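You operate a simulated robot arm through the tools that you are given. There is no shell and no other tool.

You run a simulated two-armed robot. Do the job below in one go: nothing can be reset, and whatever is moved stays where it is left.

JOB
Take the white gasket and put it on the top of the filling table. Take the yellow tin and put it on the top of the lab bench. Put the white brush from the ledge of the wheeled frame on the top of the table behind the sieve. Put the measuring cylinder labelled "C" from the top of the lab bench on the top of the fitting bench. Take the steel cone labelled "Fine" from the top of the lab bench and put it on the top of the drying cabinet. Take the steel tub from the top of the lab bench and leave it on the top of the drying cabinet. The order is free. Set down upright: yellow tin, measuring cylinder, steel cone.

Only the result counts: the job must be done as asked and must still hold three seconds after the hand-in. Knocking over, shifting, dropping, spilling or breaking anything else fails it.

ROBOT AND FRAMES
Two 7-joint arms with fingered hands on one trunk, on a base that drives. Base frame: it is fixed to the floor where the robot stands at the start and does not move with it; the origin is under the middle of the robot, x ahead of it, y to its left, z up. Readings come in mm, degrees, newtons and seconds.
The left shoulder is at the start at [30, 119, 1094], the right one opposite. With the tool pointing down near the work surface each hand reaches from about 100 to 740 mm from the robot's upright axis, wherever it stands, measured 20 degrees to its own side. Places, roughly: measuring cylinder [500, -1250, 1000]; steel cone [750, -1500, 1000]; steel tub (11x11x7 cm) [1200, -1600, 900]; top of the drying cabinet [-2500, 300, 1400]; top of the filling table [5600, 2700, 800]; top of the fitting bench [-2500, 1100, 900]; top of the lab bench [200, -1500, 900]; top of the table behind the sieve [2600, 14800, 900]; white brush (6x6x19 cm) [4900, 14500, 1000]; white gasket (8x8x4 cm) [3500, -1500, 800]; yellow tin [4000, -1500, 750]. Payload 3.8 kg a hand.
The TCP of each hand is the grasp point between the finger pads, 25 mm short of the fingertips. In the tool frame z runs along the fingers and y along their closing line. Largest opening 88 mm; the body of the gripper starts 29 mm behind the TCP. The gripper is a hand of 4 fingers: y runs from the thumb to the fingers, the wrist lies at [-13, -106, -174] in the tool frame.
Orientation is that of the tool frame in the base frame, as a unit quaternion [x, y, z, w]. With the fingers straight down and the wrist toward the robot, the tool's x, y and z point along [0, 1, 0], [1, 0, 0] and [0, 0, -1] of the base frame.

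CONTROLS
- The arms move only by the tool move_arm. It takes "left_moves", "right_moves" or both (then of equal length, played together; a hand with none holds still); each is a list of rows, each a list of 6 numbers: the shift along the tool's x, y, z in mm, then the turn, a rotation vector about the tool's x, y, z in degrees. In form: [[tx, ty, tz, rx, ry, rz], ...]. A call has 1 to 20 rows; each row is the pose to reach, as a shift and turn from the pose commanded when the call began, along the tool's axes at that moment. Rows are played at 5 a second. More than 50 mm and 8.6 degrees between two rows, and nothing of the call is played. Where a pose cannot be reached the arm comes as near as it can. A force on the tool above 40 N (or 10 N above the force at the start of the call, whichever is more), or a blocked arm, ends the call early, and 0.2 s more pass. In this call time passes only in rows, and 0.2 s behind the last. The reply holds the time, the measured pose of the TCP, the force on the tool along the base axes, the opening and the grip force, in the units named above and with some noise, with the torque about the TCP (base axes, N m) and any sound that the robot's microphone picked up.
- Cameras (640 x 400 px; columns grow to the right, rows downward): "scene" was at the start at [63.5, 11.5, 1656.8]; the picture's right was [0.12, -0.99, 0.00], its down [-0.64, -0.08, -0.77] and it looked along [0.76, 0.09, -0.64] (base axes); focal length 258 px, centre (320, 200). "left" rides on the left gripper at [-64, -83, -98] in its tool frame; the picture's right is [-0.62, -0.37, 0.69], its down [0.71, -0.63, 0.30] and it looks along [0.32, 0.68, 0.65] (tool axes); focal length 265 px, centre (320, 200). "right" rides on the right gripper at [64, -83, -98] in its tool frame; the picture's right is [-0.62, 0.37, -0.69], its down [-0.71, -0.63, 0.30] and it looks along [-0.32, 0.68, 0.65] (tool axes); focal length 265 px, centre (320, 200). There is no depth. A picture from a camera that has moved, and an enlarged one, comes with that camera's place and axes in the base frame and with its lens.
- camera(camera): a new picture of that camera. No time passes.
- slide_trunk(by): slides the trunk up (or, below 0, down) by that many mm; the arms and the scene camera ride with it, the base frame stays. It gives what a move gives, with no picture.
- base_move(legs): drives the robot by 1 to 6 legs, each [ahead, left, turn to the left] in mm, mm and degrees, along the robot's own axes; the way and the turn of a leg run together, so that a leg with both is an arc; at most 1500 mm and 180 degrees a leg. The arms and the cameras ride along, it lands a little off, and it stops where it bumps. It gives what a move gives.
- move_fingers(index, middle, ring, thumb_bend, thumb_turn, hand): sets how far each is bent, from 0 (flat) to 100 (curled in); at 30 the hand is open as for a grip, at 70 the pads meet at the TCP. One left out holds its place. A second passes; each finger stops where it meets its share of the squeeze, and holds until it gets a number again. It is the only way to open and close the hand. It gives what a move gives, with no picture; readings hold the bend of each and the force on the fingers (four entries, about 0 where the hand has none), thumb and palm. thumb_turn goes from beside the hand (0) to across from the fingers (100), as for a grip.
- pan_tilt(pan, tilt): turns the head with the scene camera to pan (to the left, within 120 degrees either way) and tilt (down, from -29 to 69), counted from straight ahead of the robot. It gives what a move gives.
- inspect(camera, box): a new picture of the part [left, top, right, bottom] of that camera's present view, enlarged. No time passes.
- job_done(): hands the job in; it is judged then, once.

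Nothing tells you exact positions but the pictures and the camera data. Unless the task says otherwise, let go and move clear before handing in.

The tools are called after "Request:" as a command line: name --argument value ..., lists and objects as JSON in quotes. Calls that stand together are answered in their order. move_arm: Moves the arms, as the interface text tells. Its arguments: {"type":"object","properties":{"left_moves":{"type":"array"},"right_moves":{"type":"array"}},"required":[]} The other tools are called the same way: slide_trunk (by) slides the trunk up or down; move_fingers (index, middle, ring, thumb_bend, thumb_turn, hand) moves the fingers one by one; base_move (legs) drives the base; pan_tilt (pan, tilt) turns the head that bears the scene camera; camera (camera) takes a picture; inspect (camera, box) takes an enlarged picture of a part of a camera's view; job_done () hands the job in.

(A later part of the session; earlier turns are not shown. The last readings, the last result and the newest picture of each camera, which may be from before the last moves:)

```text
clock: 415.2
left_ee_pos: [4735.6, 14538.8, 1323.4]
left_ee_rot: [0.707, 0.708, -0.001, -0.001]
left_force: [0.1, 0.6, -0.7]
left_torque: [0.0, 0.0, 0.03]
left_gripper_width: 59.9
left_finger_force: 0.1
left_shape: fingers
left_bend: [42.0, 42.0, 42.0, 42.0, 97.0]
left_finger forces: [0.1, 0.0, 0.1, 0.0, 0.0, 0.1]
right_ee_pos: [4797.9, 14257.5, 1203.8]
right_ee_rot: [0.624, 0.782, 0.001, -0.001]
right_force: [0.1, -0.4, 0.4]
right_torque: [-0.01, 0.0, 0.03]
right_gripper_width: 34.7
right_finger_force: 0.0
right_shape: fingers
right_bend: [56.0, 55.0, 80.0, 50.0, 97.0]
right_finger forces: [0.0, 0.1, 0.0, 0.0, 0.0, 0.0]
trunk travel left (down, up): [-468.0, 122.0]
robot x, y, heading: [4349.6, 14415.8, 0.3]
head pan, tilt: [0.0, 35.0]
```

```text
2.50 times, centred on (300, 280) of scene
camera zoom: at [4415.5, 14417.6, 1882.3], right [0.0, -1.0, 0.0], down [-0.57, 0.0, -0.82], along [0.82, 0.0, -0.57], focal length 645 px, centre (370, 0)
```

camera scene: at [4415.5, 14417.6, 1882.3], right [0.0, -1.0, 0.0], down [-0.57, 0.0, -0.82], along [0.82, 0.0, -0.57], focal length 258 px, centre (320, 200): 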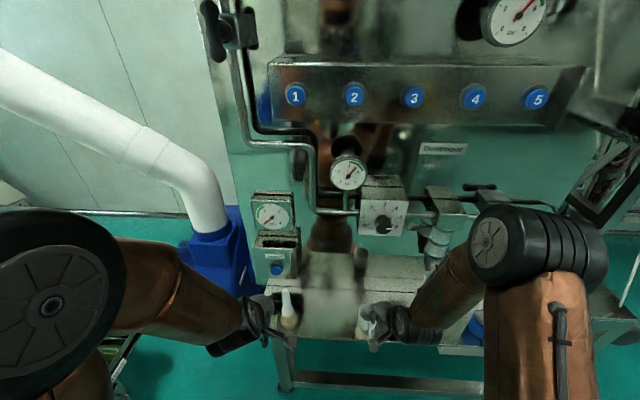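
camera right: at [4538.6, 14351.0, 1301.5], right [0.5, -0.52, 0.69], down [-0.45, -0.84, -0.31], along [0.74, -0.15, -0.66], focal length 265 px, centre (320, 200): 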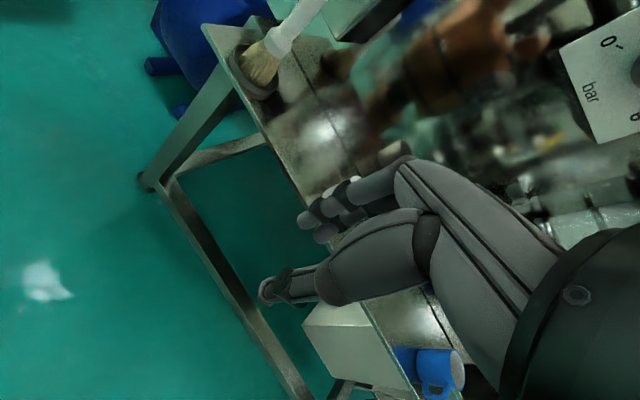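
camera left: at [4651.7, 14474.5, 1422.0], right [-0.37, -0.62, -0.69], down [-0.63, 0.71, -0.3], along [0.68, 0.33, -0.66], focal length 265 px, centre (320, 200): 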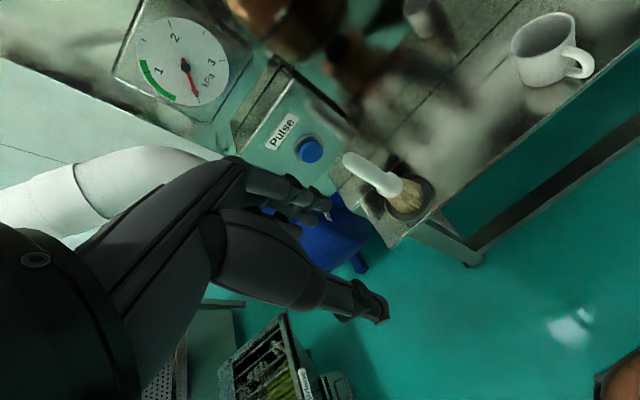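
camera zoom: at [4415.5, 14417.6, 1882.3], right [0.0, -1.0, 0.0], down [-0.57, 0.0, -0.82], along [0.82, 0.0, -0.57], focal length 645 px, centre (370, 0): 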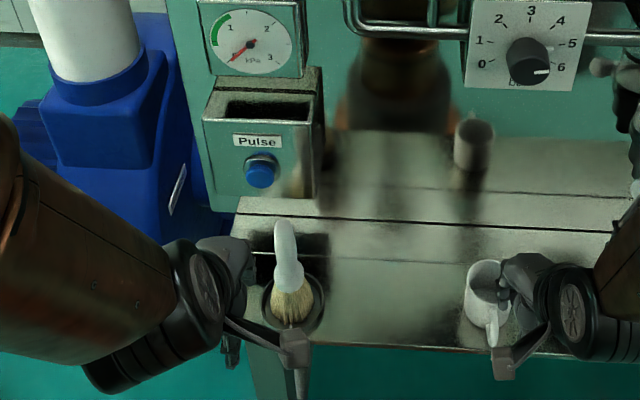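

The handle top is confirmed at ≈ (4947, 14536, 1146). I'll move the left hand over it, descend part-way, and check.

Request:
move_arm --left_moves '[[0, 42, 0, 0, 0, 0], [-1, 84, 0, 0, 0, 0], [-1, 126, 0, 0, 0, 0], [-2, 168, 0, 0, 0, 0], [-2, 205, 0, 0, 0, 0], [-2, 208, 40, 0, 0, 0], [-2, 208, 80, 0, 0, 0], [-2, 208, 118, 0, 0, 0]]'

Request:
camera --camera "left"

Request:
inspect --camera "left" --box '[320, 180, 480, 300]'

Request:
camera --camera "right"

Request:
inspect --camera "scene" --box '[200, 180, 400, 340]'

```text
clock: 417.0
left_ee_pos: [4945.5, 14539.2, 1204.1]
left_ee_rot: [0.707, 0.708, -0.003, -0.001]
left_force: [0.4, -0.2, 0.6]
left_torque: [0.0, 0.01, 0.02]
left_gripper_width: 59.7
left_finger_force: 0.2
left_shape: fingers
left_bend: [42.0, 42.0, 42.0, 42.0, 97.0]
left_finger forces: [0.0, 0.0, 0.0, 0.0, 0.0, 0.0]
right_ee_pos: [4798.1, 14257.5, 1202.1]
right_ee_rot: [0.624, 0.781, 0.001, -0.001]
right_force: [0.5, 1.2, 0.7]
right_torque: [-0.01, -0.01, 0.01]
right_gripper_width: 34.8
right_finger_force: 0.1
right_shape: fingers
right_bend: [56.0, 55.0, 80.0, 50.0, 97.0]
right_finger forces: [0.1, 0.0, 0.0, 0.0, 0.2, 0.1]
trunk travel left (down, up): [-468.0, 122.0]
robot x, y, heading: [4354.4, 14417.6, 0.3]
head pan, tilt: [0.0, 35.0]
```

```text
taken
camera left: at [4861.3, 14473.7, 1302.0], right [-0.37, -0.62, -0.69], down [-0.63, 0.71, -0.3], along [0.68, 0.33, -0.66], focal length 265 px, centre (320, 200)
```

left: 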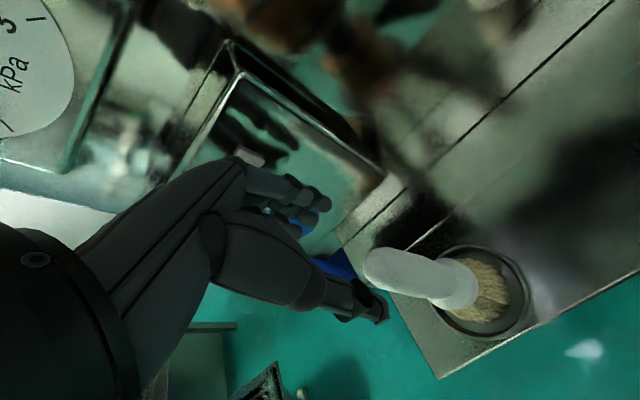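

```text
3.33 times, centred on (400, 240) of left
camera zoom: at [4861.3, 14473.7, 1302.0], right [-0.37, -0.62, -0.69], down [-0.63, 0.71, -0.3], along [0.68, 0.33, -0.66], focal length 885 px, centre (53, 67)
```

zoom: 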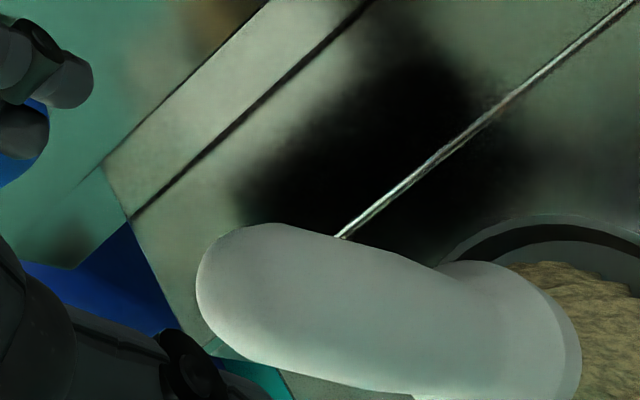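

```text
taken
camera right: at [4702.9, 14302.3, 1301.3], right [0.5, -0.53, 0.69], down [-0.46, -0.83, -0.31], along [0.74, -0.16, -0.66], focal length 265 px, centre (320, 200)
```

right: 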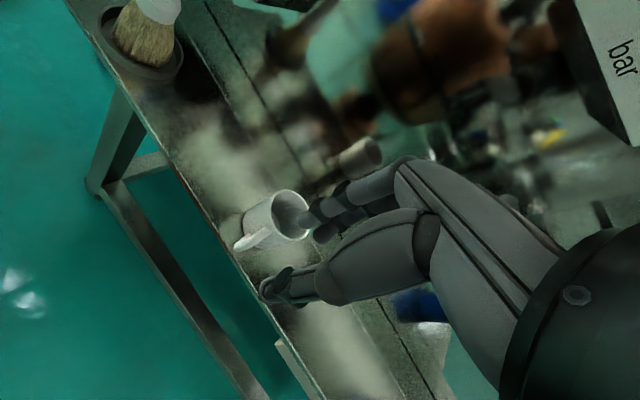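

```text
2.50 times, centred on (300, 260) of scene
camera zoom: at [4417.8, 14417.4, 1882.2], right [0.0, -1.0, 0.0], down [-0.57, 0.0, -0.82], along [0.82, 0.0, -0.57], focal length 645 px, centre (370, 50)
```

zoom: 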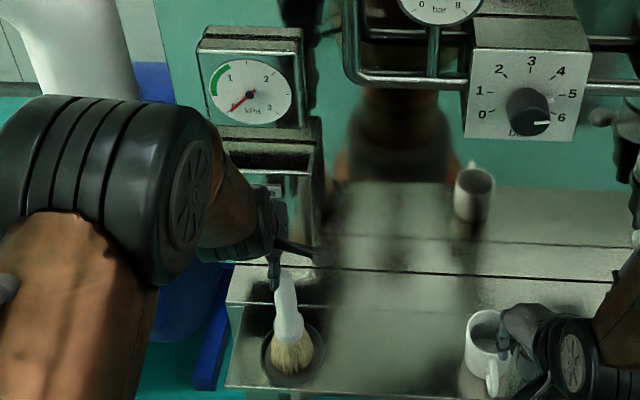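

The handle is centred under the hand. Descending 78 mm and closing.

Request:
move_arm --left_moves '[[2, 1, 30, 0, 0, 0], [2, 1, 60, 0, 0, 0], [2, 1, 77, 0, 0, 0]]'

Request:
camera --camera "left"

```text
clock: 417.8
left_ee_pos: [4945.6, 14538.9, 1127.6]
left_ee_rot: [0.706, 0.708, -0.002, -0.001]
left_force: [0.0, -0.5, 0.5]
left_torque: [-0.03, 0.03, 0.05]
left_gripper_width: 59.6
left_finger_force: 0.0
left_shape: fingers
left_bend: [42.0, 42.0, 42.0, 42.0, 97.0]
left_finger forces: [0.1, 0.0, 0.0, 0.0, 0.1, 0.0]
right_ee_pos: [4797.5, 14257.3, 1203.9]
right_ee_rot: [0.624, 0.782, 0.001, -0.002]
right_force: [0.5, -0.4, 0.3]
right_torque: [0.0, 0.01, 0.0]
right_gripper_width: 34.8
right_finger_force: 0.1
right_shape: fingers
right_bend: [56.0, 55.0, 80.0, 50.0, 97.0]
right_finger forces: [0.0, 0.1, 0.0, 0.0, 0.0, 0.0]
trunk travel left (down, up): [-468.0, 122.0]
robot x, y, heading: [4353.9, 14414.6, 0.2]
head pan, tilt: [0.0, 35.0]
```

```text
taken
camera left: at [4861.0, 14474.2, 1226.0], right [-0.37, -0.62, -0.69], down [-0.63, 0.71, -0.3], along [0.68, 0.33, -0.66], focal length 265 px, centre (320, 200)
```

left: 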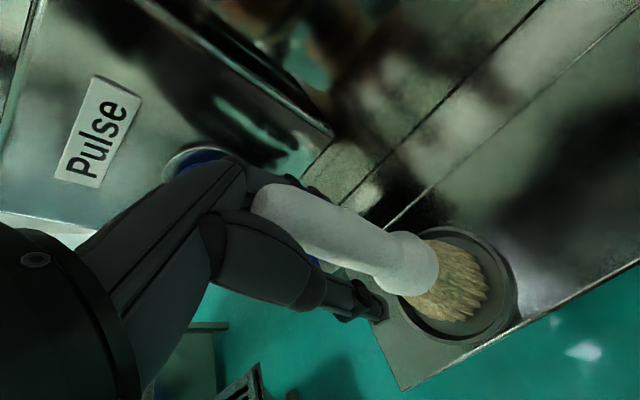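

The handle is between the fingers. Closing the left hand.

Request:
move_fingers --hand "left" --index 70 --middle 70 --ring 70 --thumb_bend 70

Request:
camera --camera "left"

```text
clock: 418.8
left_ee_pos: [4944.1, 14538.6, 1128.0]
left_ee_rot: [0.707, 0.708, -0.002, -0.001]
left_force: [-0.4, -0.1, -0.2]
left_torque: [-0.02, -0.02, 0.03]
left_gripper_width: 13.3
left_finger_force: 3.3
left_shape: fingers
left_bend: [63.0, 70.0, 70.0, 64.0, 97.0]
left_finger forces: [3.5, 0.1, 0.0, 0.0, 3.4, 0.0]
right_ee_pos: [4797.0, 14256.5, 1202.6]
right_ee_rot: [0.623, 0.782, 0.001, -0.001]
right_force: [-0.3, 0.7, -0.4]
right_torque: [0.0, 0.02, 0.01]
right_gripper_width: 34.6
right_finger_force: 0.0
right_shape: fingers
right_bend: [56.0, 55.0, 80.0, 50.0, 97.0]
right_finger forces: [0.1, 0.0, 0.0, 0.0, 0.1, 0.0]
trunk travel left (down, up): [-468.0, 122.0]
robot x, y, heading: [4354.4, 14415.7, 0.2]
head pan, tilt: [0.0, 35.0]
```

```text
taken
camera left: at [4861.2, 14474.1, 1226.0], right [-0.37, -0.62, -0.69], down [-0.63, 0.71, -0.3], along [0.68, 0.33, -0.66], focal length 265 px, centre (320, 200)
```

left: 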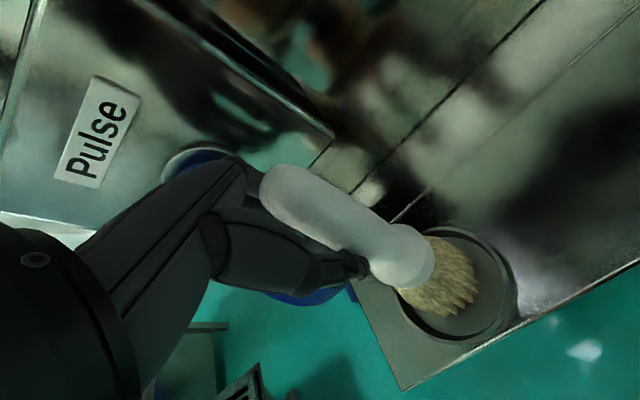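

Only the index finger and thumb hold it; the handle sits off to one side. I'll reopen, shift the hand 8 mm sideways, and grip again.

Request:
move_fingers --hand "left" --index 44 --middle 44 --ring 44 --thumb_bend 44

Request:
move_arm --left_moves '[[-4, 0, 0, 0, 0, 0], [-8, 0, 0, 0, 0, 0]]'

Request:
camera --camera "left"

```text
clock: 419.8
left_ee_pos: [4944.5, 14537.4, 1127.0]
left_ee_rot: [0.706, 0.708, -0.001, -0.002]
left_force: [0.0, 0.9, 0.2]
left_torque: [0.0, 0.0, -0.01]
left_gripper_width: 54.2
left_finger_force: 0.5
left_shape: fingers
left_bend: [44.0, 44.0, 44.0, 44.0, 97.0]
left_finger forces: [0.0, 0.0, 0.0, 0.0, 0.2, 0.0]
right_ee_pos: [4796.4, 14257.7, 1203.3]
right_ee_rot: [0.624, 0.781, 0.002, -0.001]
right_force: [-0.3, 0.0, 0.0]
right_torque: [-0.01, 0.01, 0.02]
right_gripper_width: 34.5
right_finger_force: 0.1
right_shape: fingers
right_bend: [56.0, 55.0, 80.0, 50.0, 97.0]
right_finger forces: [0.0, 0.0, 0.0, 0.1, 0.1, 0.0]
trunk travel left (down, up): [-468.0, 122.0]
robot x, y, heading: [4354.1, 14413.9, -0.1]
head pan, tilt: [0.0, 35.0]
```

```text
clock: 420.4
left_ee_pos: [4944.1, 14528.9, 1126.4]
left_ee_rot: [0.706, 0.708, -0.002, -0.002]
left_force: [-0.2, 0.0, 0.4]
left_torque: [-0.01, -0.01, 0.0]
left_gripper_width: 54.2
left_finger_force: 0.2
left_shape: fingers
left_bend: [44.0, 44.0, 44.0, 44.0, 97.0]
left_finger forces: [0.0, 0.0, 0.0, 0.0, 0.0, 0.0]
right_ee_pos: [4797.7, 14257.7, 1203.5]
right_ee_rot: [0.624, 0.781, 0.001, -0.001]
right_force: [0.5, 0.8, -0.2]
right_torque: [0.03, 0.01, 0.0]
right_gripper_width: 34.5
right_finger_force: 0.1
right_shape: fingers
right_bend: [56.0, 55.0, 80.0, 50.0, 97.0]
right_finger forces: [0.1, 0.0, 0.0, 0.0, 0.1, 0.0]
trunk travel left (down, up): [-468.0, 122.0]
robot x, y, heading: [4348.7, 14418.4, 0.0]
head pan, tilt: [0.0, 35.0]
```

```text
taken
camera left: at [4860.8, 14465.7, 1225.6], right [-0.37, -0.62, -0.69], down [-0.63, 0.71, -0.3], along [0.68, 0.33, -0.66], focal length 265 px, centre (320, 200)
```

left: 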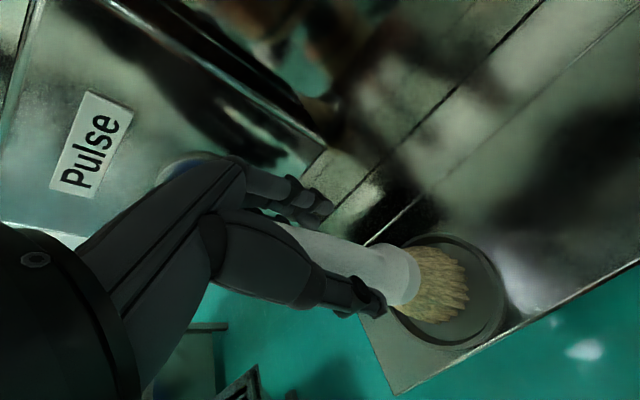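

Now the handle lies centrally between thumb and fingers. Closing again.

Request:
move_fingers --hand "left" --index 70 --middle 70 --ring 70 --thumb_bend 70

Request:
camera --camera "left"

```text
clock: 421.4
left_ee_pos: [4944.6, 14530.1, 1127.0]
left_ee_rot: [0.707, 0.707, -0.001, -0.001]
left_force: [-0.7, 0.1, 0.5]
left_torque: [0.01, -0.01, 0.05]
left_gripper_width: 15.4
left_finger_force: 6.7
left_shape: fingers
left_bend: [65.0, 65.0, 70.0, 61.0, 96.0]
left_finger forces: [2.8, 4.5, 0.0, 0.1, 6.9, 0.1]
right_ee_pos: [4796.6, 14256.8, 1202.2]
right_ee_rot: [0.623, 0.782, 0.002, -0.001]
right_force: [0.6, 0.3, -0.4]
right_torque: [-0.04, -0.01, 0.01]
right_gripper_width: 34.5
right_finger_force: 0.1
right_shape: fingers
right_bend: [56.0, 55.0, 80.0, 50.0, 97.0]
right_finger forces: [0.0, 0.0, 0.0, 0.0, 0.0, 0.0]
trunk travel left (down, up): [-468.0, 122.0]
robot x, y, heading: [4350.3, 14417.1, 0.4]
head pan, tilt: [0.0, 35.0]
```

```text
taken
camera left: at [4860.9, 14466.1, 1225.7], right [-0.37, -0.62, -0.69], down [-0.63, 0.71, -0.3], along [0.68, 0.33, -0.66], focal length 265 px, centre (320, 200)
```

left: 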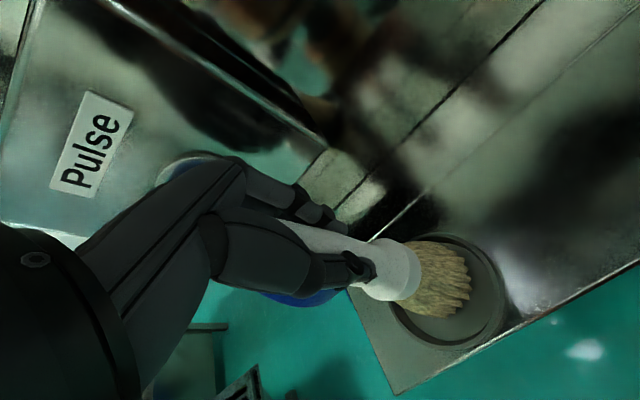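

Good grip with index, middle and thumb. Lifting slowly straight up.

Request:
move_arm --left_moves '[[0, 0, -8, 0, 0, 0], [0, 0, -20, 0, 0, 0], [0, 0, -45, 0, 0, 0], [0, 0, -80, 0, 0, 0], [0, 0, -120, 0, 0, 0]]'

Request:
camera --camera "left"

Request:
inspect --camera "scene" --box '[200, 180, 400, 340]'

```text
clock: 422.6
left_ee_pos: [4942.7, 14531.9, 1244.9]
left_ee_rot: [0.707, 0.708, -0.001, -0.001]
left_force: [-1.5, -0.2, -0.5]
left_torque: [0.02, -0.04, 0.04]
left_gripper_width: 15.1
left_finger_force: 6.6
left_shape: fingers
left_bend: [65.0, 65.0, 70.0, 61.0, 96.0]
left_finger forces: [2.8, 4.4, 0.1, 0.0, 6.8, 0.0]
right_ee_pos: [4795.8, 14257.5, 1203.8]
right_ee_rot: [0.624, 0.781, 0.0, -0.002]
right_force: [-0.4, 0.0, -0.4]
right_torque: [-0.01, 0.01, -0.02]
right_gripper_width: 34.7
right_finger_force: 0.0
right_shape: fingers
right_bend: [56.0, 55.0, 80.0, 50.0, 97.0]
right_finger forces: [0.1, 0.1, 0.0, 0.1, 0.0, 0.0]
trunk travel left (down, up): [-468.0, 122.0]
robot x, y, heading: [4348.6, 14416.1, 0.0]
head pan, tilt: [0.0, 35.0]
```

```text
taken
camera left: at [4860.3, 14466.4, 1344.5], right [-0.37, -0.62, -0.69], down [-0.63, 0.71, -0.3], along [0.68, 0.33, -0.66], focal length 265 px, centre (320, 200)
```

left: 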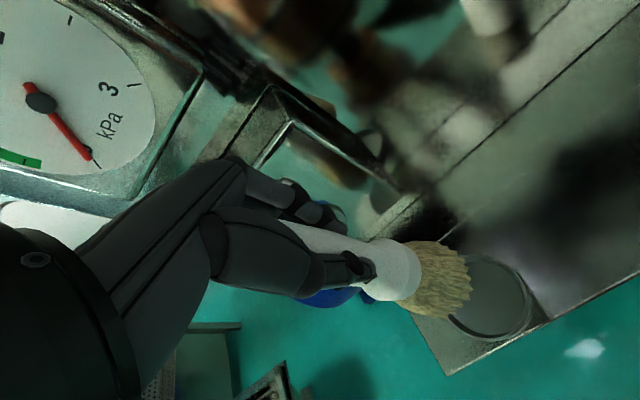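

```text
2.50 times, centred on (300, 260) of scene
camera zoom: at [4415.5, 14417.1, 1882.3], right [0.0, -1.0, 0.0], down [-0.57, 0.0, -0.82], along [0.82, 0.0, -0.57], focal length 645 px, centre (370, 50)
```

zoom: 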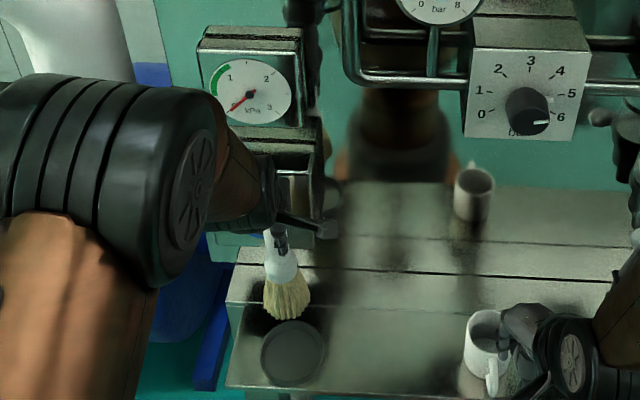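

The brush is out of its dish. I'll back away, tuck the arm, turn around to face west toward the table behind the sieve.

Request:
base_move --legs '[[-300, 0, 0]]'

Request:
move_arm --left_moves '[[0, -40, 0, 0, 0, 0], [0, -80, 0, 0, 0, 0], [0, -120, 0, 0, 0, 0], [0, -160, 0, 0, 0, 0]]'

Request:
base_move --legs '[[0, 0, 179.8], [250, -370, 0]]'

Request:
pan_tilt --pan 0 --tilt 35

Request:
camera --camera "scene"

Request:
inspect --camera "scene" --box '[200, 120, 440, 300]'

Request:
camera --camera "left"

```text
clock: 424.7
left_ee_pos: [4644.6, 14530.0, 1243.8]
left_ee_rot: [0.707, 0.707, -0.001, -0.002]
left_force: [-0.4, 0.5, -0.4]
left_torque: [-0.02, 0.0, -0.02]
left_gripper_width: 15.0
left_finger_force: 6.8
left_shape: fingers
left_bend: [65.0, 65.0, 70.0, 61.0, 96.0]
left_finger forces: [2.8, 4.4, 0.0, 0.1, 6.8, 0.0]
right_ee_pos: [4497.4, 14256.7, 1203.8]
right_ee_rot: [0.625, 0.781, 0.001, -0.002]
right_force: [-0.3, 0.5, 0.4]
right_torque: [0.0, 0.01, -0.02]
right_gripper_width: 34.7
right_finger_force: 0.0
right_shape: fingers
right_bend: [56.0, 55.0, 80.0, 50.0, 97.0]
right_finger forces: [0.0, 0.0, 0.0, 0.1, 0.0, 0.0]
trunk travel left (down, up): [-468.0, 122.0]
robot x, y, heading: [4049.0, 14414.4, 0.2]
head pan, tilt: [0.0, 35.0]
```

```text
clock: 425.7
left_ee_pos: [4484.6, 14530.2, 1244.3]
left_ee_rot: [0.707, 0.707, -0.002, -0.001]
left_force: [0.1, 0.1, -1.0]
left_torque: [-0.03, -0.01, 0.0]
left_gripper_width: 14.8
left_finger_force: 7.4
left_shape: fingers
left_bend: [65.0, 65.0, 70.0, 61.0, 96.0]
left_finger forces: [2.8, 4.5, 0.0, 0.0, 6.7, 0.0]
right_ee_pos: [4496.4, 14257.1, 1203.9]
right_ee_rot: [0.625, 0.781, 0.001, -0.001]
right_force: [0.5, 0.1, 0.1]
right_torque: [0.04, 0.0, 0.0]
right_gripper_width: 34.5
right_finger_force: 0.1
right_shape: fingers
right_bend: [56.0, 55.0, 80.0, 50.0, 97.0]
right_finger forces: [0.1, 0.0, 0.1, 0.0, 0.0, 0.0]
trunk travel left (down, up): [-468.0, 122.0]
robot x, y, heading: [4050.2, 14411.5, 0.3]
head pan, tilt: [0.0, 35.0]
```

```text
clock: 435.6
left_ee_pos: [3377.0, 14695.5, 1244.5]
left_ee_rot: [-0.696, 0.718, -0.002, 0.001]
left_force: [-0.4, -0.6, -0.7]
left_torque: [0.0, -0.01, 0.01]
left_gripper_width: 14.2
left_finger_force: 6.8
left_shape: fingers
left_bend: [65.0, 65.0, 70.0, 62.0, 96.0]
left_finger forces: [2.8, 4.1, 0.0, 0.0, 6.2, 0.0]
right_ee_pos: [3374.6, 14970.3, 1202.0]
right_ee_rot: [0.77, -0.638, 0.002, 0.001]
right_force: [0.6, -0.3, 0.0]
right_torque: [-0.01, 0.03, -0.04]
right_gripper_width: 34.3
right_finger_force: 0.1
right_shape: fingers
right_bend: [56.0, 55.0, 80.0, 50.0, 97.0]
right_finger forces: [0.0, 0.0, 0.0, 0.0, 0.0, 0.0]
trunk travel left (down, up): [-468.0, 122.0]
robot x, y, heading: [3817.2, 14796.7, 178.5]
head pan, tilt: [0.0, 35.0]
```

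```text
clock: 436.2
left_ee_pos: [3375.7, 14695.6, 1245.1]
left_ee_rot: [-0.696, 0.718, -0.001, 0.001]
left_force: [0.6, 0.4, -1.0]
left_torque: [0.02, 0.01, -0.02]
left_gripper_width: 14.0
left_finger_force: 6.6
left_shape: fingers
left_bend: [65.0, 65.0, 70.0, 62.0, 96.0]
left_finger forces: [2.6, 4.1, 0.0, 0.0, 6.2, 0.0]
right_ee_pos: [3374.7, 14969.9, 1203.8]
right_ee_rot: [0.77, -0.638, 0.001, 0.002]
right_force: [-0.8, 0.2, 0.1]
right_torque: [0.01, 0.0, -0.01]
right_gripper_width: 35.1
right_finger_force: 0.0
right_shape: fingers
right_bend: [56.0, 55.0, 80.0, 50.0, 97.0]
right_finger forces: [0.0, 0.0, 0.1, 0.1, 0.0, 0.1]
trunk travel left (down, up): [-468.0, 122.0]
robot x, y, heading: [3814.7, 14796.7, 178.3]
head pan, tilt: [0.0, 35.0]
```

```text
taken
camera scene: at [3745.8, 14800.3, 1882.3], right [0.03, 1.0, 0.0], down [0.57, -0.02, -0.82], along [-0.82, 0.03, -0.57], focal length 258 px, centre (320, 200)
```

scene: 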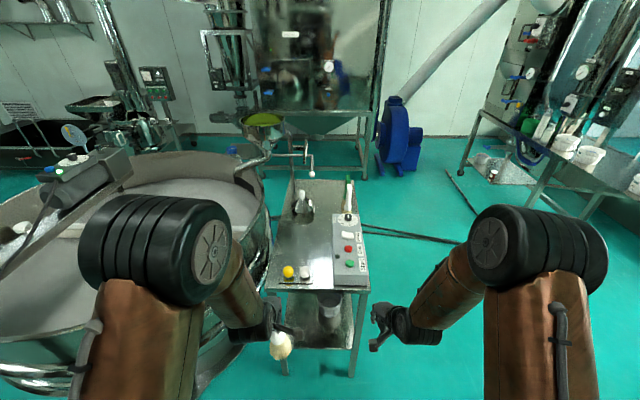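

```text
2.22 times, centred on (320, 210) of scene
camera zoom: at [3745.8, 14800.3, 1882.3], right [0.03, 1.0, 0.0], down [0.57, -0.02, -0.82], along [-0.82, 0.03, -0.57], focal length 573 px, centre (320, 178)
```

zoom: 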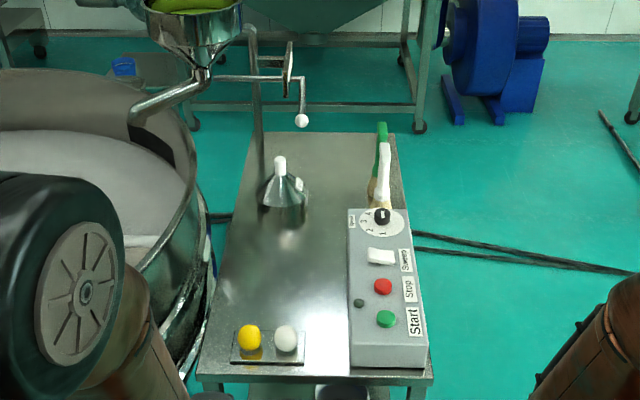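

```text
taken
camera left: at [3461.3, 14758.2, 1343.8], right [0.39, 0.61, -0.69], down [0.61, -0.73, -0.3], along [-0.69, -0.3, -0.66], focal length 265 px, centre (320, 200)
```

left: 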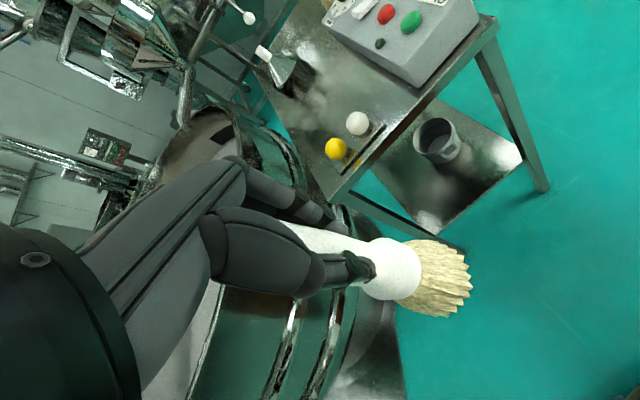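

The table is clear between the balls and the cone: target ≈ (2720, 14715). I'll straighten the heading and drive closer (keeping ~350 mm from the table edge).

Request:
base_move --legs '[[0, 0, 1.6], [405, -31, 0]]'

Request:
camera --camera "scene"

Request:
camera --camera "left"

```text
clock: 439.1
left_ee_pos: [2975.7, 14714.6, 1245.0]
left_ee_rot: [-0.705, 0.709, -0.001, 0.0]
left_force: [0.5, 0.3, -1.4]
left_torque: [0.03, -0.01, -0.01]
left_gripper_width: 14.3
left_finger_force: 6.9
left_shape: fingers
left_bend: [65.0, 65.0, 70.0, 62.0, 96.0]
left_finger forces: [2.7, 4.1, 0.0, 0.1, 6.1, 0.1]
right_ee_pos: [2964.8, 14990.4, 1202.7]
right_ee_rot: [0.779, -0.627, 0.002, 0.001]
right_force: [-0.8, 0.4, 0.0]
right_torque: [0.01, 0.0, 0.0]
right_gripper_width: 34.6
right_finger_force: 0.0
right_shape: fingers
right_bend: [56.0, 55.0, 80.0, 50.0, 97.0]
right_finger forces: [0.0, 0.0, 0.0, 0.1, 0.0, 0.0]
trunk travel left (down, up): [-468.0, 122.0]
robot x, y, heading: [3412.7, 14832.0, 179.9]
head pan, tilt: [0.0, 35.0]
```

```text
taken
camera scene: at [3342.4, 14829.8, 1882.3], right [0.0, 1.0, 0.0], down [0.57, 0.0, -0.82], along [-0.82, 0.0, -0.57], focal length 258 px, centre (320, 200)
```

scene: 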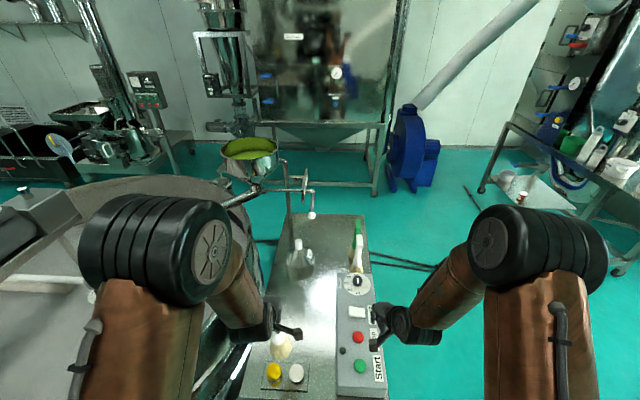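

```text
taken
camera left: at [3058.9, 14779.6, 1344.0], right [0.37, 0.62, -0.69], down [0.63, -0.72, -0.3], along [-0.68, -0.32, -0.66], focal length 265 px, centre (320, 200)
```

left: 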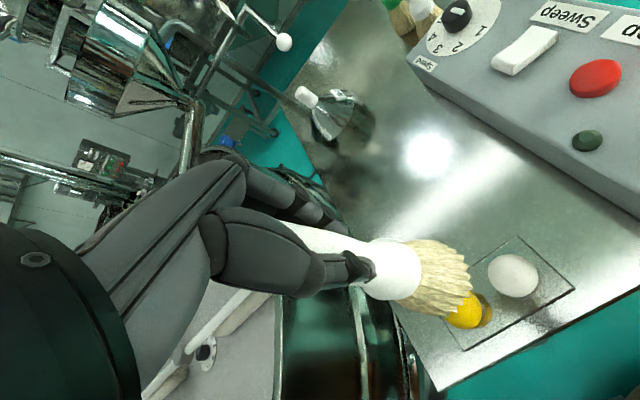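

I'll extend the left arm to the free spot around (2730, 14713) and lower the brush most of the way.

Request:
move_arm --left_moves '[[0, 42, 0, 0, 0, 0], [0, 84, 0, 0, 0, 0], [0, 126, 0, 0, 0, 0], [0, 168, 0, 0, 0, 0], [0, 210, 0, 0, 0, 0], [0, 244, 0, 0, 0, 0], [0, 244, 40, 0, 0, 0], [0, 244, 80, 0, 0, 0]]'

Request:
camera --camera "left"

Request:
camera --camera "scene"

Request:
camera --camera "right"

```text
clock: 440.9
left_ee_pos: [2730.8, 14713.8, 1162.2]
left_ee_rot: [-0.705, 0.709, -0.001, 0.002]
left_force: [0.4, 0.3, -0.9]
left_torque: [0.0, -0.03, -0.01]
left_gripper_width: 14.0
left_finger_force: 6.0
left_shape: fingers
left_bend: [65.0, 65.0, 70.0, 62.0, 96.0]
left_finger forces: [2.5, 3.7, 0.0, 0.1, 6.1, 0.0]
right_ee_pos: [2964.3, 14989.1, 1203.3]
right_ee_rot: [0.78, -0.626, 0.003, 0.001]
right_force: [0.5, -0.5, 0.2]
right_torque: [-0.02, 0.02, -0.01]
right_gripper_width: 34.8
right_finger_force: 0.1
right_shape: fingers
right_bend: [56.0, 55.0, 80.0, 50.0, 97.0]
right_finger forces: [0.0, 0.1, 0.1, 0.0, 0.0, 0.1]
trunk travel left (down, up): [-468.0, 122.0]
robot x, y, heading: [3413.5, 14828.3, 180.0]
head pan, tilt: [0.0, 35.0]
```

```text
taken
camera left: at [2813.8, 14779.4, 1261.9], right [0.37, 0.62, -0.69], down [0.63, -0.72, -0.3], along [-0.68, -0.32, -0.66], focal length 265 px, centre (320, 200)
```

left: 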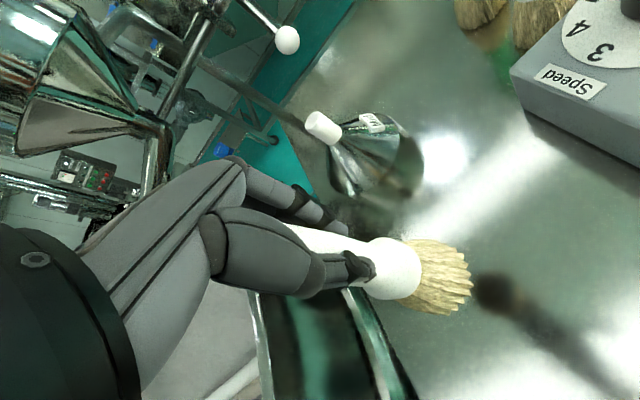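

```text
taken
camera scene: at [3340.4, 14829.6, 1882.2], right [0.0, 1.0, 0.0], down [0.57, 0.0, -0.82], along [-0.82, 0.0, -0.57], focal length 258 px, centre (320, 200)
```

scene: 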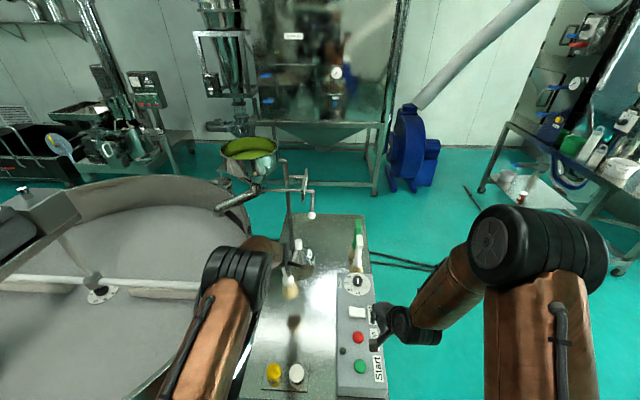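

```text
taken
camera right: at [3059.8, 14945.9, 1301.3], right [-0.49, 0.53, 0.69], down [0.46, 0.83, -0.31], along [-0.74, 0.17, -0.66], focal length 265 px, centre (320, 200)
```

right: 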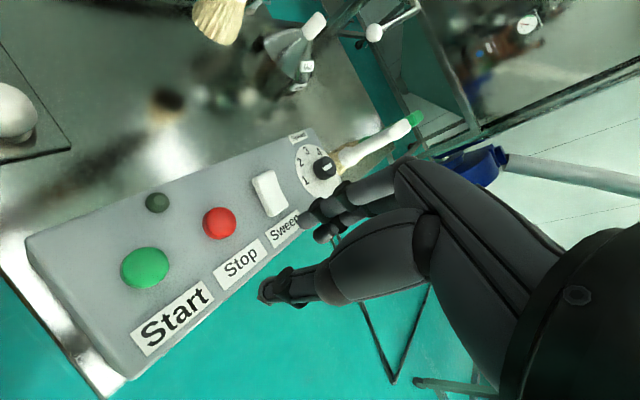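

The spot is clear. The reflection puts the table at z≈896, so ~84 mm to go. Lowering 70 mm, then stepping.

Request:
move_arm --left_moves '[[0, 0, 25, 0, 0, 0], [0, 0, 50, 0, 0, 0], [0, 0, 68, 0, 0, 0]]'

Request:
camera --camera "left"

Request:
move_arm --left_moves '[[0, 0, 2.5, 0, 0, 0], [0, 0, 5, 0, 0, 0]]'

```text
clock: 441.7
left_ee_pos: [2732.6, 14713.9, 1096.2]
left_ee_rot: [-0.705, 0.709, -0.001, 0.001]
left_force: [-0.2, -0.2, -1.3]
left_torque: [0.0, -0.01, 0.01]
left_gripper_width: 13.7
left_finger_force: 6.2
left_shape: fingers
left_bend: [65.0, 65.0, 70.0, 62.0, 96.0]
left_finger forces: [2.4, 3.8, 0.0, 0.1, 6.0, 0.0]
right_ee_pos: [2965.1, 14990.0, 1203.4]
right_ee_rot: [0.779, -0.627, 0.0, 0.002]
right_force: [0.6, -0.7, -0.4]
right_torque: [-0.01, -0.02, 0.05]
right_gripper_width: 34.6
right_finger_force: 0.1
right_shape: fingers
right_bend: [56.0, 55.0, 80.0, 50.0, 97.0]
right_finger forces: [0.1, 0.1, 0.1, 0.1, 0.0, 0.0]
trunk travel left (down, up): [-468.0, 122.0]
robot x, y, heading: [3414.7, 14827.8, 179.8]
head pan, tilt: [0.0, 35.0]
```

```text
taken
camera left: at [2815.6, 14779.5, 1194.3], right [0.37, 0.62, -0.69], down [0.63, -0.72, -0.3], along [-0.68, -0.32, -0.66], focal length 265 px, centre (320, 200)
```

left: 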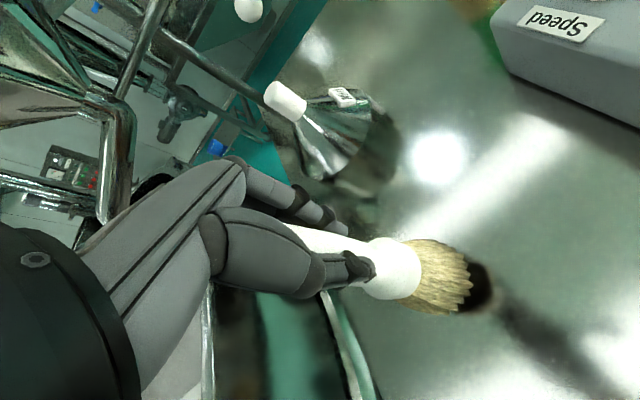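

```text
clock: 442.3
left_ee_pos: [2731.2, 14714.9, 1090.9]
left_ee_rot: [-0.707, 0.708, -0.001, 0.002]
left_force: [0.1, -0.9, -1.2]
left_torque: [-0.02, 0.0, 0.01]
left_gripper_width: 14.1
left_finger_force: 6.5
left_shape: fingers
left_bend: [65.0, 65.0, 70.0, 62.0, 96.0]
left_finger forces: [2.4, 3.8, 0.0, 0.0, 6.1, 0.0]
right_ee_pos: [2965.9, 14989.6, 1203.8]
right_ee_rot: [0.779, -0.627, 0.001, 0.001]
right_force: [-0.6, -0.6, 0.6]
right_torque: [-0.02, 0.04, 0.02]
right_gripper_width: 34.8
right_finger_force: 0.0
right_shape: fingers
right_bend: [56.0, 55.0, 80.0, 50.0, 97.0]
right_finger forces: [0.1, 0.0, 0.1, 0.0, 0.0, 0.1]
trunk travel left (down, up): [-468.0, 122.0]
robot x, y, heading: [3409.2, 14826.8, 179.6]
head pan, tilt: [0.0, 35.0]
```

Continuing down in small steps until contact.

Request:
move_arm --left_moves '[[0, 0, 3, 0, 0, 0], [0, 0, 6, 0, 0, 0]]'

Request:
inspect --camera "left" --box '[340, 210, 540, 340]'

Request:
move_arm --left_moves '[[0, 0, 1.5, 0, 0, 0], [0, 0, 3, 0, 0, 0]]'

```text
clock: 442.9
left_ee_pos: [2731.1, 14716.1, 1084.2]
left_ee_rot: [-0.706, 0.708, -0.002, 0.002]
left_force: [-0.3, 0.0, -0.9]
left_torque: [0.03, 0.01, -0.03]
left_gripper_width: 14.0
left_finger_force: 6.5
left_shape: fingers
left_bend: [65.0, 65.0, 70.0, 62.0, 96.0]
left_finger forces: [2.3, 3.7, 0.0, 0.1, 6.0, 0.1]
right_ee_pos: [2965.4, 14990.1, 1203.8]
right_ee_rot: [0.779, -0.627, 0.001, 0.001]
right_force: [0.0, 0.0, 0.8]
right_torque: [-0.03, -0.02, 0.01]
right_gripper_width: 34.5
right_finger_force: 0.1
right_shape: fingers
right_bend: [56.0, 55.0, 80.0, 50.0, 97.0]
right_finger forces: [0.0, 0.0, 0.0, 0.0, 0.1, 0.0]
trunk travel left (down, up): [-468.0, 122.0]
robot x, y, heading: [3410.8, 14828.5, 180.0]
head pan, tilt: [0.0, 35.0]
```

```text
3.08 times, centred on (440, 275) of left
camera zoom: at [2814.7, 14780.4, 1183.0], right [0.37, 0.62, -0.69], down [0.63, -0.72, -0.3], along [-0.68, -0.32, -0.66], focal length 817 px, centre (-49, -31)
```

zoom: 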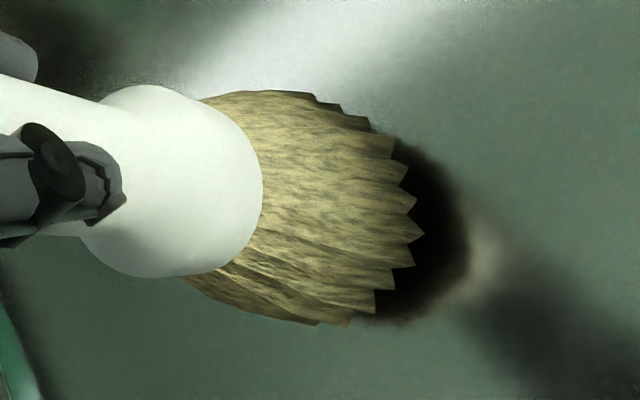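

```text
clock: 443.5
left_ee_pos: [2732.0, 14715.6, 1081.8]
left_ee_rot: [-0.706, 0.708, -0.001, 0.002]
left_force: [0.3, 0.7, -0.7]
left_torque: [0.0, -0.02, 0.03]
left_gripper_width: 13.7
left_finger_force: 6.4
left_shape: fingers
left_bend: [65.0, 65.0, 70.0, 62.0, 96.0]
left_finger forces: [2.5, 3.7, 0.0, 0.1, 5.9, 0.0]
right_ee_pos: [2964.7, 14990.0, 1203.9]
right_ee_rot: [0.78, -0.626, 0.001, 0.002]
right_force: [0.1, 0.4, -0.2]
right_torque: [-0.01, -0.02, 0.01]
right_gripper_width: 34.9
right_finger_force: 0.2
right_shape: fingers
right_bend: [56.0, 55.0, 80.0, 50.0, 97.0]
right_finger forces: [0.0, 0.1, 0.0, 0.1, 0.1, 0.1]
trunk travel left (down, up): [-468.0, 122.0]
robot x, y, heading: [3409.8, 14829.7, 179.6]
head pan, tilt: [0.0, 35.0]
```

Request:
move_arm --left_moves '[[0, 0, 3, 0, 0, 0], [0, 0, 6, 0, 0, 0]]'

Request:
inspect --camera "left" --box '[340, 210, 540, 340]'

Request:
move_arm --left_moves '[[0, 0, 1.5, 0, 0, 0], [0, 0, 3, 0, 0, 0]]'

```text
clock: 444.1
left_ee_pos: [2731.5, 14715.6, 1075.8]
left_ee_rot: [-0.705, 0.709, -0.002, 0.001]
left_force: [-0.6, 0.7, -0.7]
left_torque: [0.0, -0.01, -0.03]
left_gripper_width: 14.1
left_finger_force: 6.4
left_shape: fingers
left_bend: [65.0, 65.0, 70.0, 62.0, 96.0]
left_finger forces: [2.4, 3.6, 0.1, 0.0, 6.1, 0.0]
right_ee_pos: [2964.7, 14989.0, 1203.0]
right_ee_rot: [0.779, -0.626, 0.001, 0.001]
right_force: [-0.2, 0.2, -0.8]
right_torque: [0.04, 0.01, 0.0]
right_gripper_width: 34.5
right_finger_force: 0.0
right_shape: fingers
right_bend: [56.0, 55.0, 80.0, 50.0, 97.0]
right_finger forces: [0.0, 0.0, 0.0, 0.0, 0.1, 0.0]
trunk travel left (down, up): [-468.0, 122.0]
robot x, y, heading: [3415.6, 14830.7, 179.8]
head pan, tilt: [0.0, 35.0]
```

```text
3.08 times, centred on (440, 275) of left
camera zoom: at [2814.9, 14780.2, 1174.2], right [0.37, 0.62, -0.69], down [0.63, -0.72, -0.3], along [-0.68, -0.32, -0.66], focal length 817 px, centre (-49, -31)
```

zoom: 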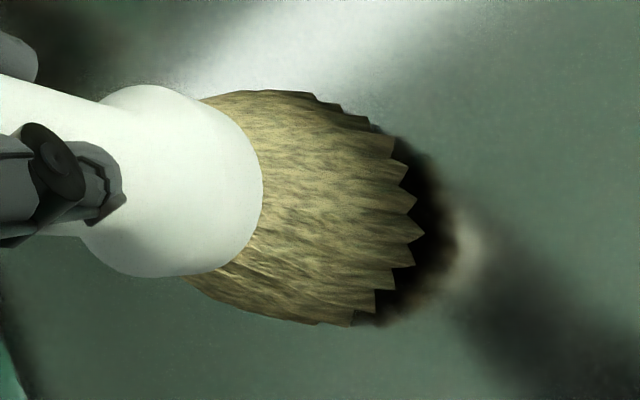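

```text
clock: 444.7
left_ee_pos: [2731.6, 14716.5, 1072.5]
left_ee_rot: [-0.706, 0.708, -0.001, 0.002]
left_force: [-0.1, 0.2, -0.8]
left_torque: [0.01, 0.0, 0.01]
left_gripper_width: 13.7
left_finger_force: 5.7
left_shape: fingers
left_bend: [65.0, 65.0, 70.0, 62.0, 96.0]
left_finger forces: [2.5, 3.8, 0.0, 0.0, 5.9, 0.0]
right_ee_pos: [2965.4, 14990.3, 1203.0]
right_ee_rot: [0.78, -0.626, 0.002, 0.001]
right_force: [1.0, 0.3, -0.2]
right_torque: [-0.03, 0.03, -0.02]
right_gripper_width: 34.6
right_finger_force: 0.2
right_shape: fingers
right_bend: [56.0, 55.0, 80.0, 50.0, 97.0]
right_finger forces: [0.1, 0.0, 0.0, 0.0, 0.0, 0.0]
trunk travel left (down, up): [-468.0, 122.0]
robot x, y, heading: [3411.5, 14827.6, 179.5]
head pan, tilt: [0.0, 35.0]
```

Request:
move_arm --left_moves '[[0, 0, 3, 0, 0, 0], [0, 0, 6, 0, 0, 0]]'

Request:
move_arm --left_moves '[[0, 0, 1.5, 0, 0, 0], [0, 0, 3, 0, 0, 0]]'

Request:
inspect --camera "left" --box '[340, 210, 540, 340]'

```text
clock: 445.3
left_ee_pos: [2731.7, 14716.6, 1066.4]
left_ee_rot: [-0.706, 0.709, -0.001, 0.001]
left_force: [-0.1, 0.0, 0.1]
left_torque: [-0.02, 0.03, -0.01]
left_gripper_width: 13.6
left_finger_force: 5.9
left_shape: fingers
left_bend: [66.0, 65.0, 70.0, 62.0, 96.0]
left_finger forces: [2.6, 3.8, 0.0, 0.0, 6.3, 0.0]
right_ee_pos: [2964.6, 14988.8, 1203.0]
right_ee_rot: [0.78, -0.626, 0.001, 0.001]
right_force: [0.0, -0.4, 0.0]
right_torque: [-0.02, 0.01, -0.02]
right_gripper_width: 34.8
right_finger_force: 0.0
right_shape: fingers
right_bend: [56.0, 55.0, 80.0, 50.0, 97.0]
right_finger forces: [0.0, 0.1, 0.1, 0.1, 0.0, 0.0]
trunk travel left (down, up): [-468.0, 122.0]
robot x, y, heading: [3413.0, 14828.1, 179.7]
head pan, tilt: [0.0, 35.0]
```

```text
clock: 445.9
left_ee_pos: [2733.0, 14716.5, 1066.8]
left_ee_rot: [-0.706, 0.708, -0.001, 0.0]
left_force: [-0.3, 1.5, 7.0]
left_torque: [0.05, -0.03, -0.02]
left_gripper_width: 13.7
left_finger_force: 7.1
left_shape: fingers
left_bend: [66.0, 65.0, 70.0, 62.0, 96.0]
left_finger forces: [2.9, 4.3, 0.0, 0.0, 7.4, 0.0]
right_ee_pos: [2966.0, 14989.8, 1203.8]
right_ee_rot: [0.779, -0.627, 0.002, 0.001]
right_force: [0.5, 0.2, 0.3]
right_torque: [-0.03, 0.04, 0.02]
right_gripper_width: 34.7
right_finger_force: 0.1
right_shape: fingers
right_bend: [56.0, 55.0, 80.0, 50.0, 97.0]
right_finger forces: [0.0, 0.0, 0.0, 0.0, 0.0, 0.0]
trunk travel left (down, up): [-468.0, 122.0]
robot x, y, heading: [3412.0, 14828.6, 179.9]
head pan, tilt: [0.0, 35.0]
```

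```text
3.08 times, centred on (440, 275) of left
camera zoom: at [2815.2, 14782.1, 1164.3], right [0.37, 0.62, -0.69], down [0.63, -0.72, -0.3], along [-0.68, -0.32, -0.65], focal length 817 px, centre (-49, -31)
```

zoom: 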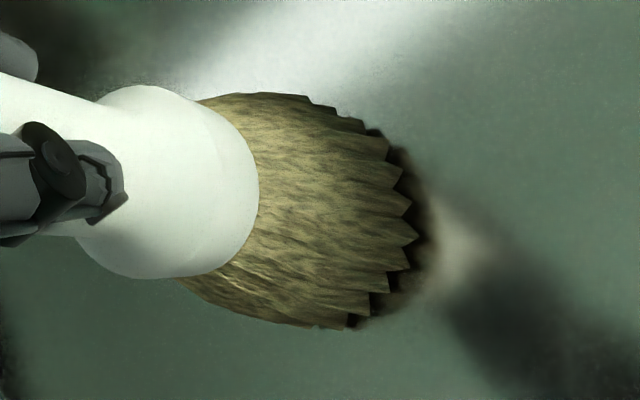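

Contact (7 N). I'll relieve slightly and open the hand gradually.

Request:
move_arm --left_moves '[[0, 0, -1.5, 0, 0, 0]]'

Request:
move_fingers --hand "left" --index 60 --middle 60 --ring 60 --thumb_bend 56

Request:
camera --camera "left"

```text
clock: 446.3
left_ee_pos: [2733.4, 14716.5, 1065.5]
left_ee_rot: [-0.706, 0.709, -0.001, 0.001]
left_force: [-1.1, 0.3, 5.0]
left_torque: [0.06, 0.01, 0.03]
left_gripper_width: 13.7
left_finger_force: 7.5
left_shape: fingers
left_bend: [66.0, 65.0, 70.0, 62.0, 96.0]
left_finger forces: [3.1, 4.4, 0.1, 0.0, 7.0, 0.0]
right_ee_pos: [2966.9, 14990.2, 1204.2]
right_ee_rot: [0.779, -0.627, 0.001, 0.0]
right_force: [0.3, 0.0, 0.7]
right_torque: [0.02, 0.0, 0.03]
right_gripper_width: 34.5
right_finger_force: 0.1
right_shape: fingers
right_bend: [56.0, 55.0, 80.0, 50.0, 97.0]
right_finger forces: [0.0, 0.1, 0.1, 0.1, 0.0, 0.1]
trunk travel left (down, up): [-468.0, 122.0]
robot x, y, heading: [3413.9, 14827.9, 179.8]
head pan, tilt: [0.0, 35.0]
```

```text
clock: 447.3
left_ee_pos: [2732.5, 14716.3, 1066.4]
left_ee_rot: [-0.706, 0.708, -0.001, 0.001]
left_force: [-0.8, -0.3, -0.2]
left_torque: [0.0, 0.02, 0.0]
left_gripper_width: 23.5
left_finger_force: 0.3
left_shape: fingers
left_bend: [60.0, 60.0, 60.0, 56.0, 97.0]
left_finger forces: [0.1, 0.0, 0.0, 0.1, 0.1, 0.1]
right_ee_pos: [2965.1, 14990.4, 1202.8]
right_ee_rot: [0.779, -0.627, 0.002, 0.002]
right_force: [-0.1, -0.9, 0.0]
right_torque: [-0.01, -0.01, 0.02]
right_gripper_width: 34.5
right_finger_force: 0.1
right_shape: fingers
right_bend: [56.0, 55.0, 80.0, 50.0, 97.0]
right_finger forces: [0.1, 0.0, 0.0, 0.0, 0.0, 0.1]
trunk travel left (down, up): [-468.0, 122.0]
robot x, y, heading: [3412.6, 14826.5, 180.0]
head pan, tilt: [0.0, 35.0]
```

```text
taken
camera left: at [2815.1, 14780.9, 1164.7], right [0.37, 0.62, -0.69], down [0.63, -0.72, -0.3], along [-0.68, -0.32, -0.66], focal length 265 px, centre (320, 200)
```

left: 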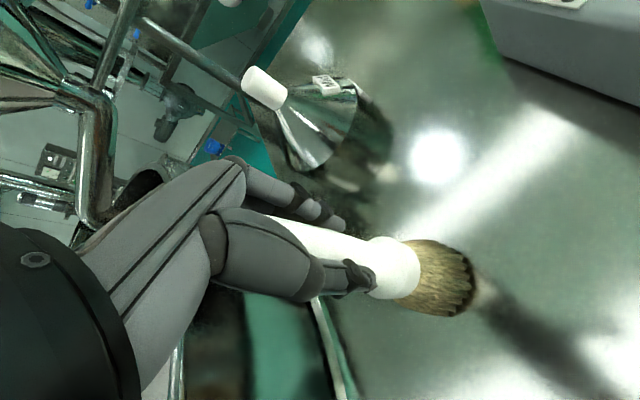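

The brush stands free between the fingers. Opening wider and lifting straight up.

Request:
move_fingers --hand "left" --index 40 --middle 40 --ring 40 --thumb_bend 40

Request:
camera --camera "left"

Request:
inspect --camera "scene" --box '[220, 200, 380, 320]'

```text
clock: 448.3
left_ee_pos: [2732.4, 14717.3, 1064.9]
left_ee_rot: [-0.706, 0.708, -0.002, 0.001]
left_force: [0.2, 0.4, -0.1]
left_torque: [-0.01, 0.02, 0.02]
left_gripper_width: 63.1
left_finger_force: 0.1
left_shape: fingers
left_bend: [40.0, 40.0, 40.0, 40.0, 97.0]
left_finger forces: [0.1, 0.0, 0.0, 0.0, 0.2, 0.1]
right_ee_pos: [2964.6, 14990.3, 1203.9]
right_ee_rot: [0.779, -0.627, 0.0, 0.001]
right_force: [-0.2, 0.3, 1.0]
right_torque: [-0.01, -0.02, -0.03]
right_gripper_width: 34.5
right_finger_force: 0.0
right_shape: fingers
right_bend: [56.0, 55.0, 80.0, 50.0, 97.0]
right_finger forces: [0.0, 0.0, 0.1, 0.0, 0.0, 0.0]
trunk travel left (down, up): [-468.0, 122.0]
robot x, y, heading: [3413.9, 14828.9, 179.9]
head pan, tilt: [0.0, 35.0]
```

```text
taken
camera left: at [2815.1, 14780.9, 1164.7], right [0.37, 0.62, -0.69], down [0.63, -0.72, -0.3], along [-0.68, -0.32, -0.66], focal length 265 px, centre (320, 200)
```

left: 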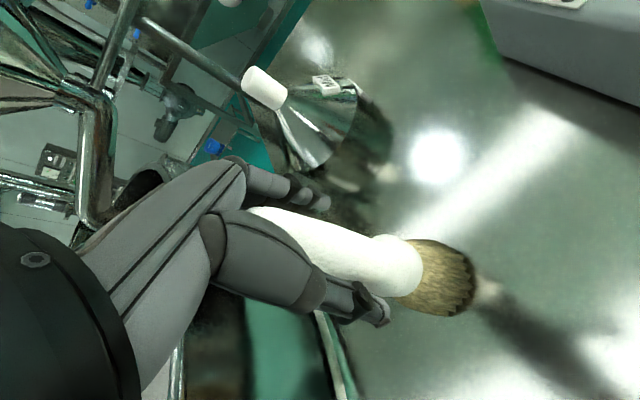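

```text
3.33 times, centred on (300, 260) of scene
camera zoom: at [3341.7, 14829.9, 1882.3], right [0.0, 1.0, 0.0], down [0.57, 0.0, -0.82], along [-0.82, 0.0, -0.57], focal length 860 px, centre (387, 0)
```

zoom: 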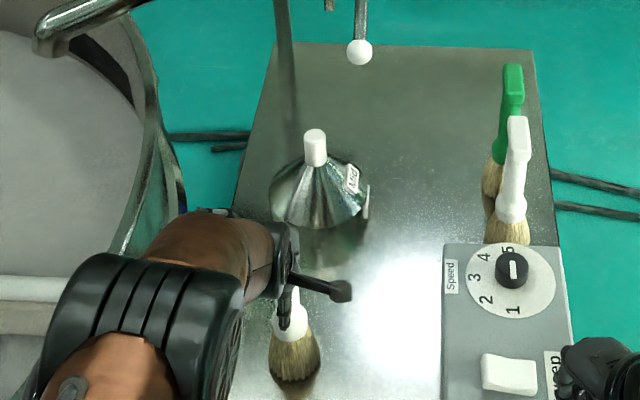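

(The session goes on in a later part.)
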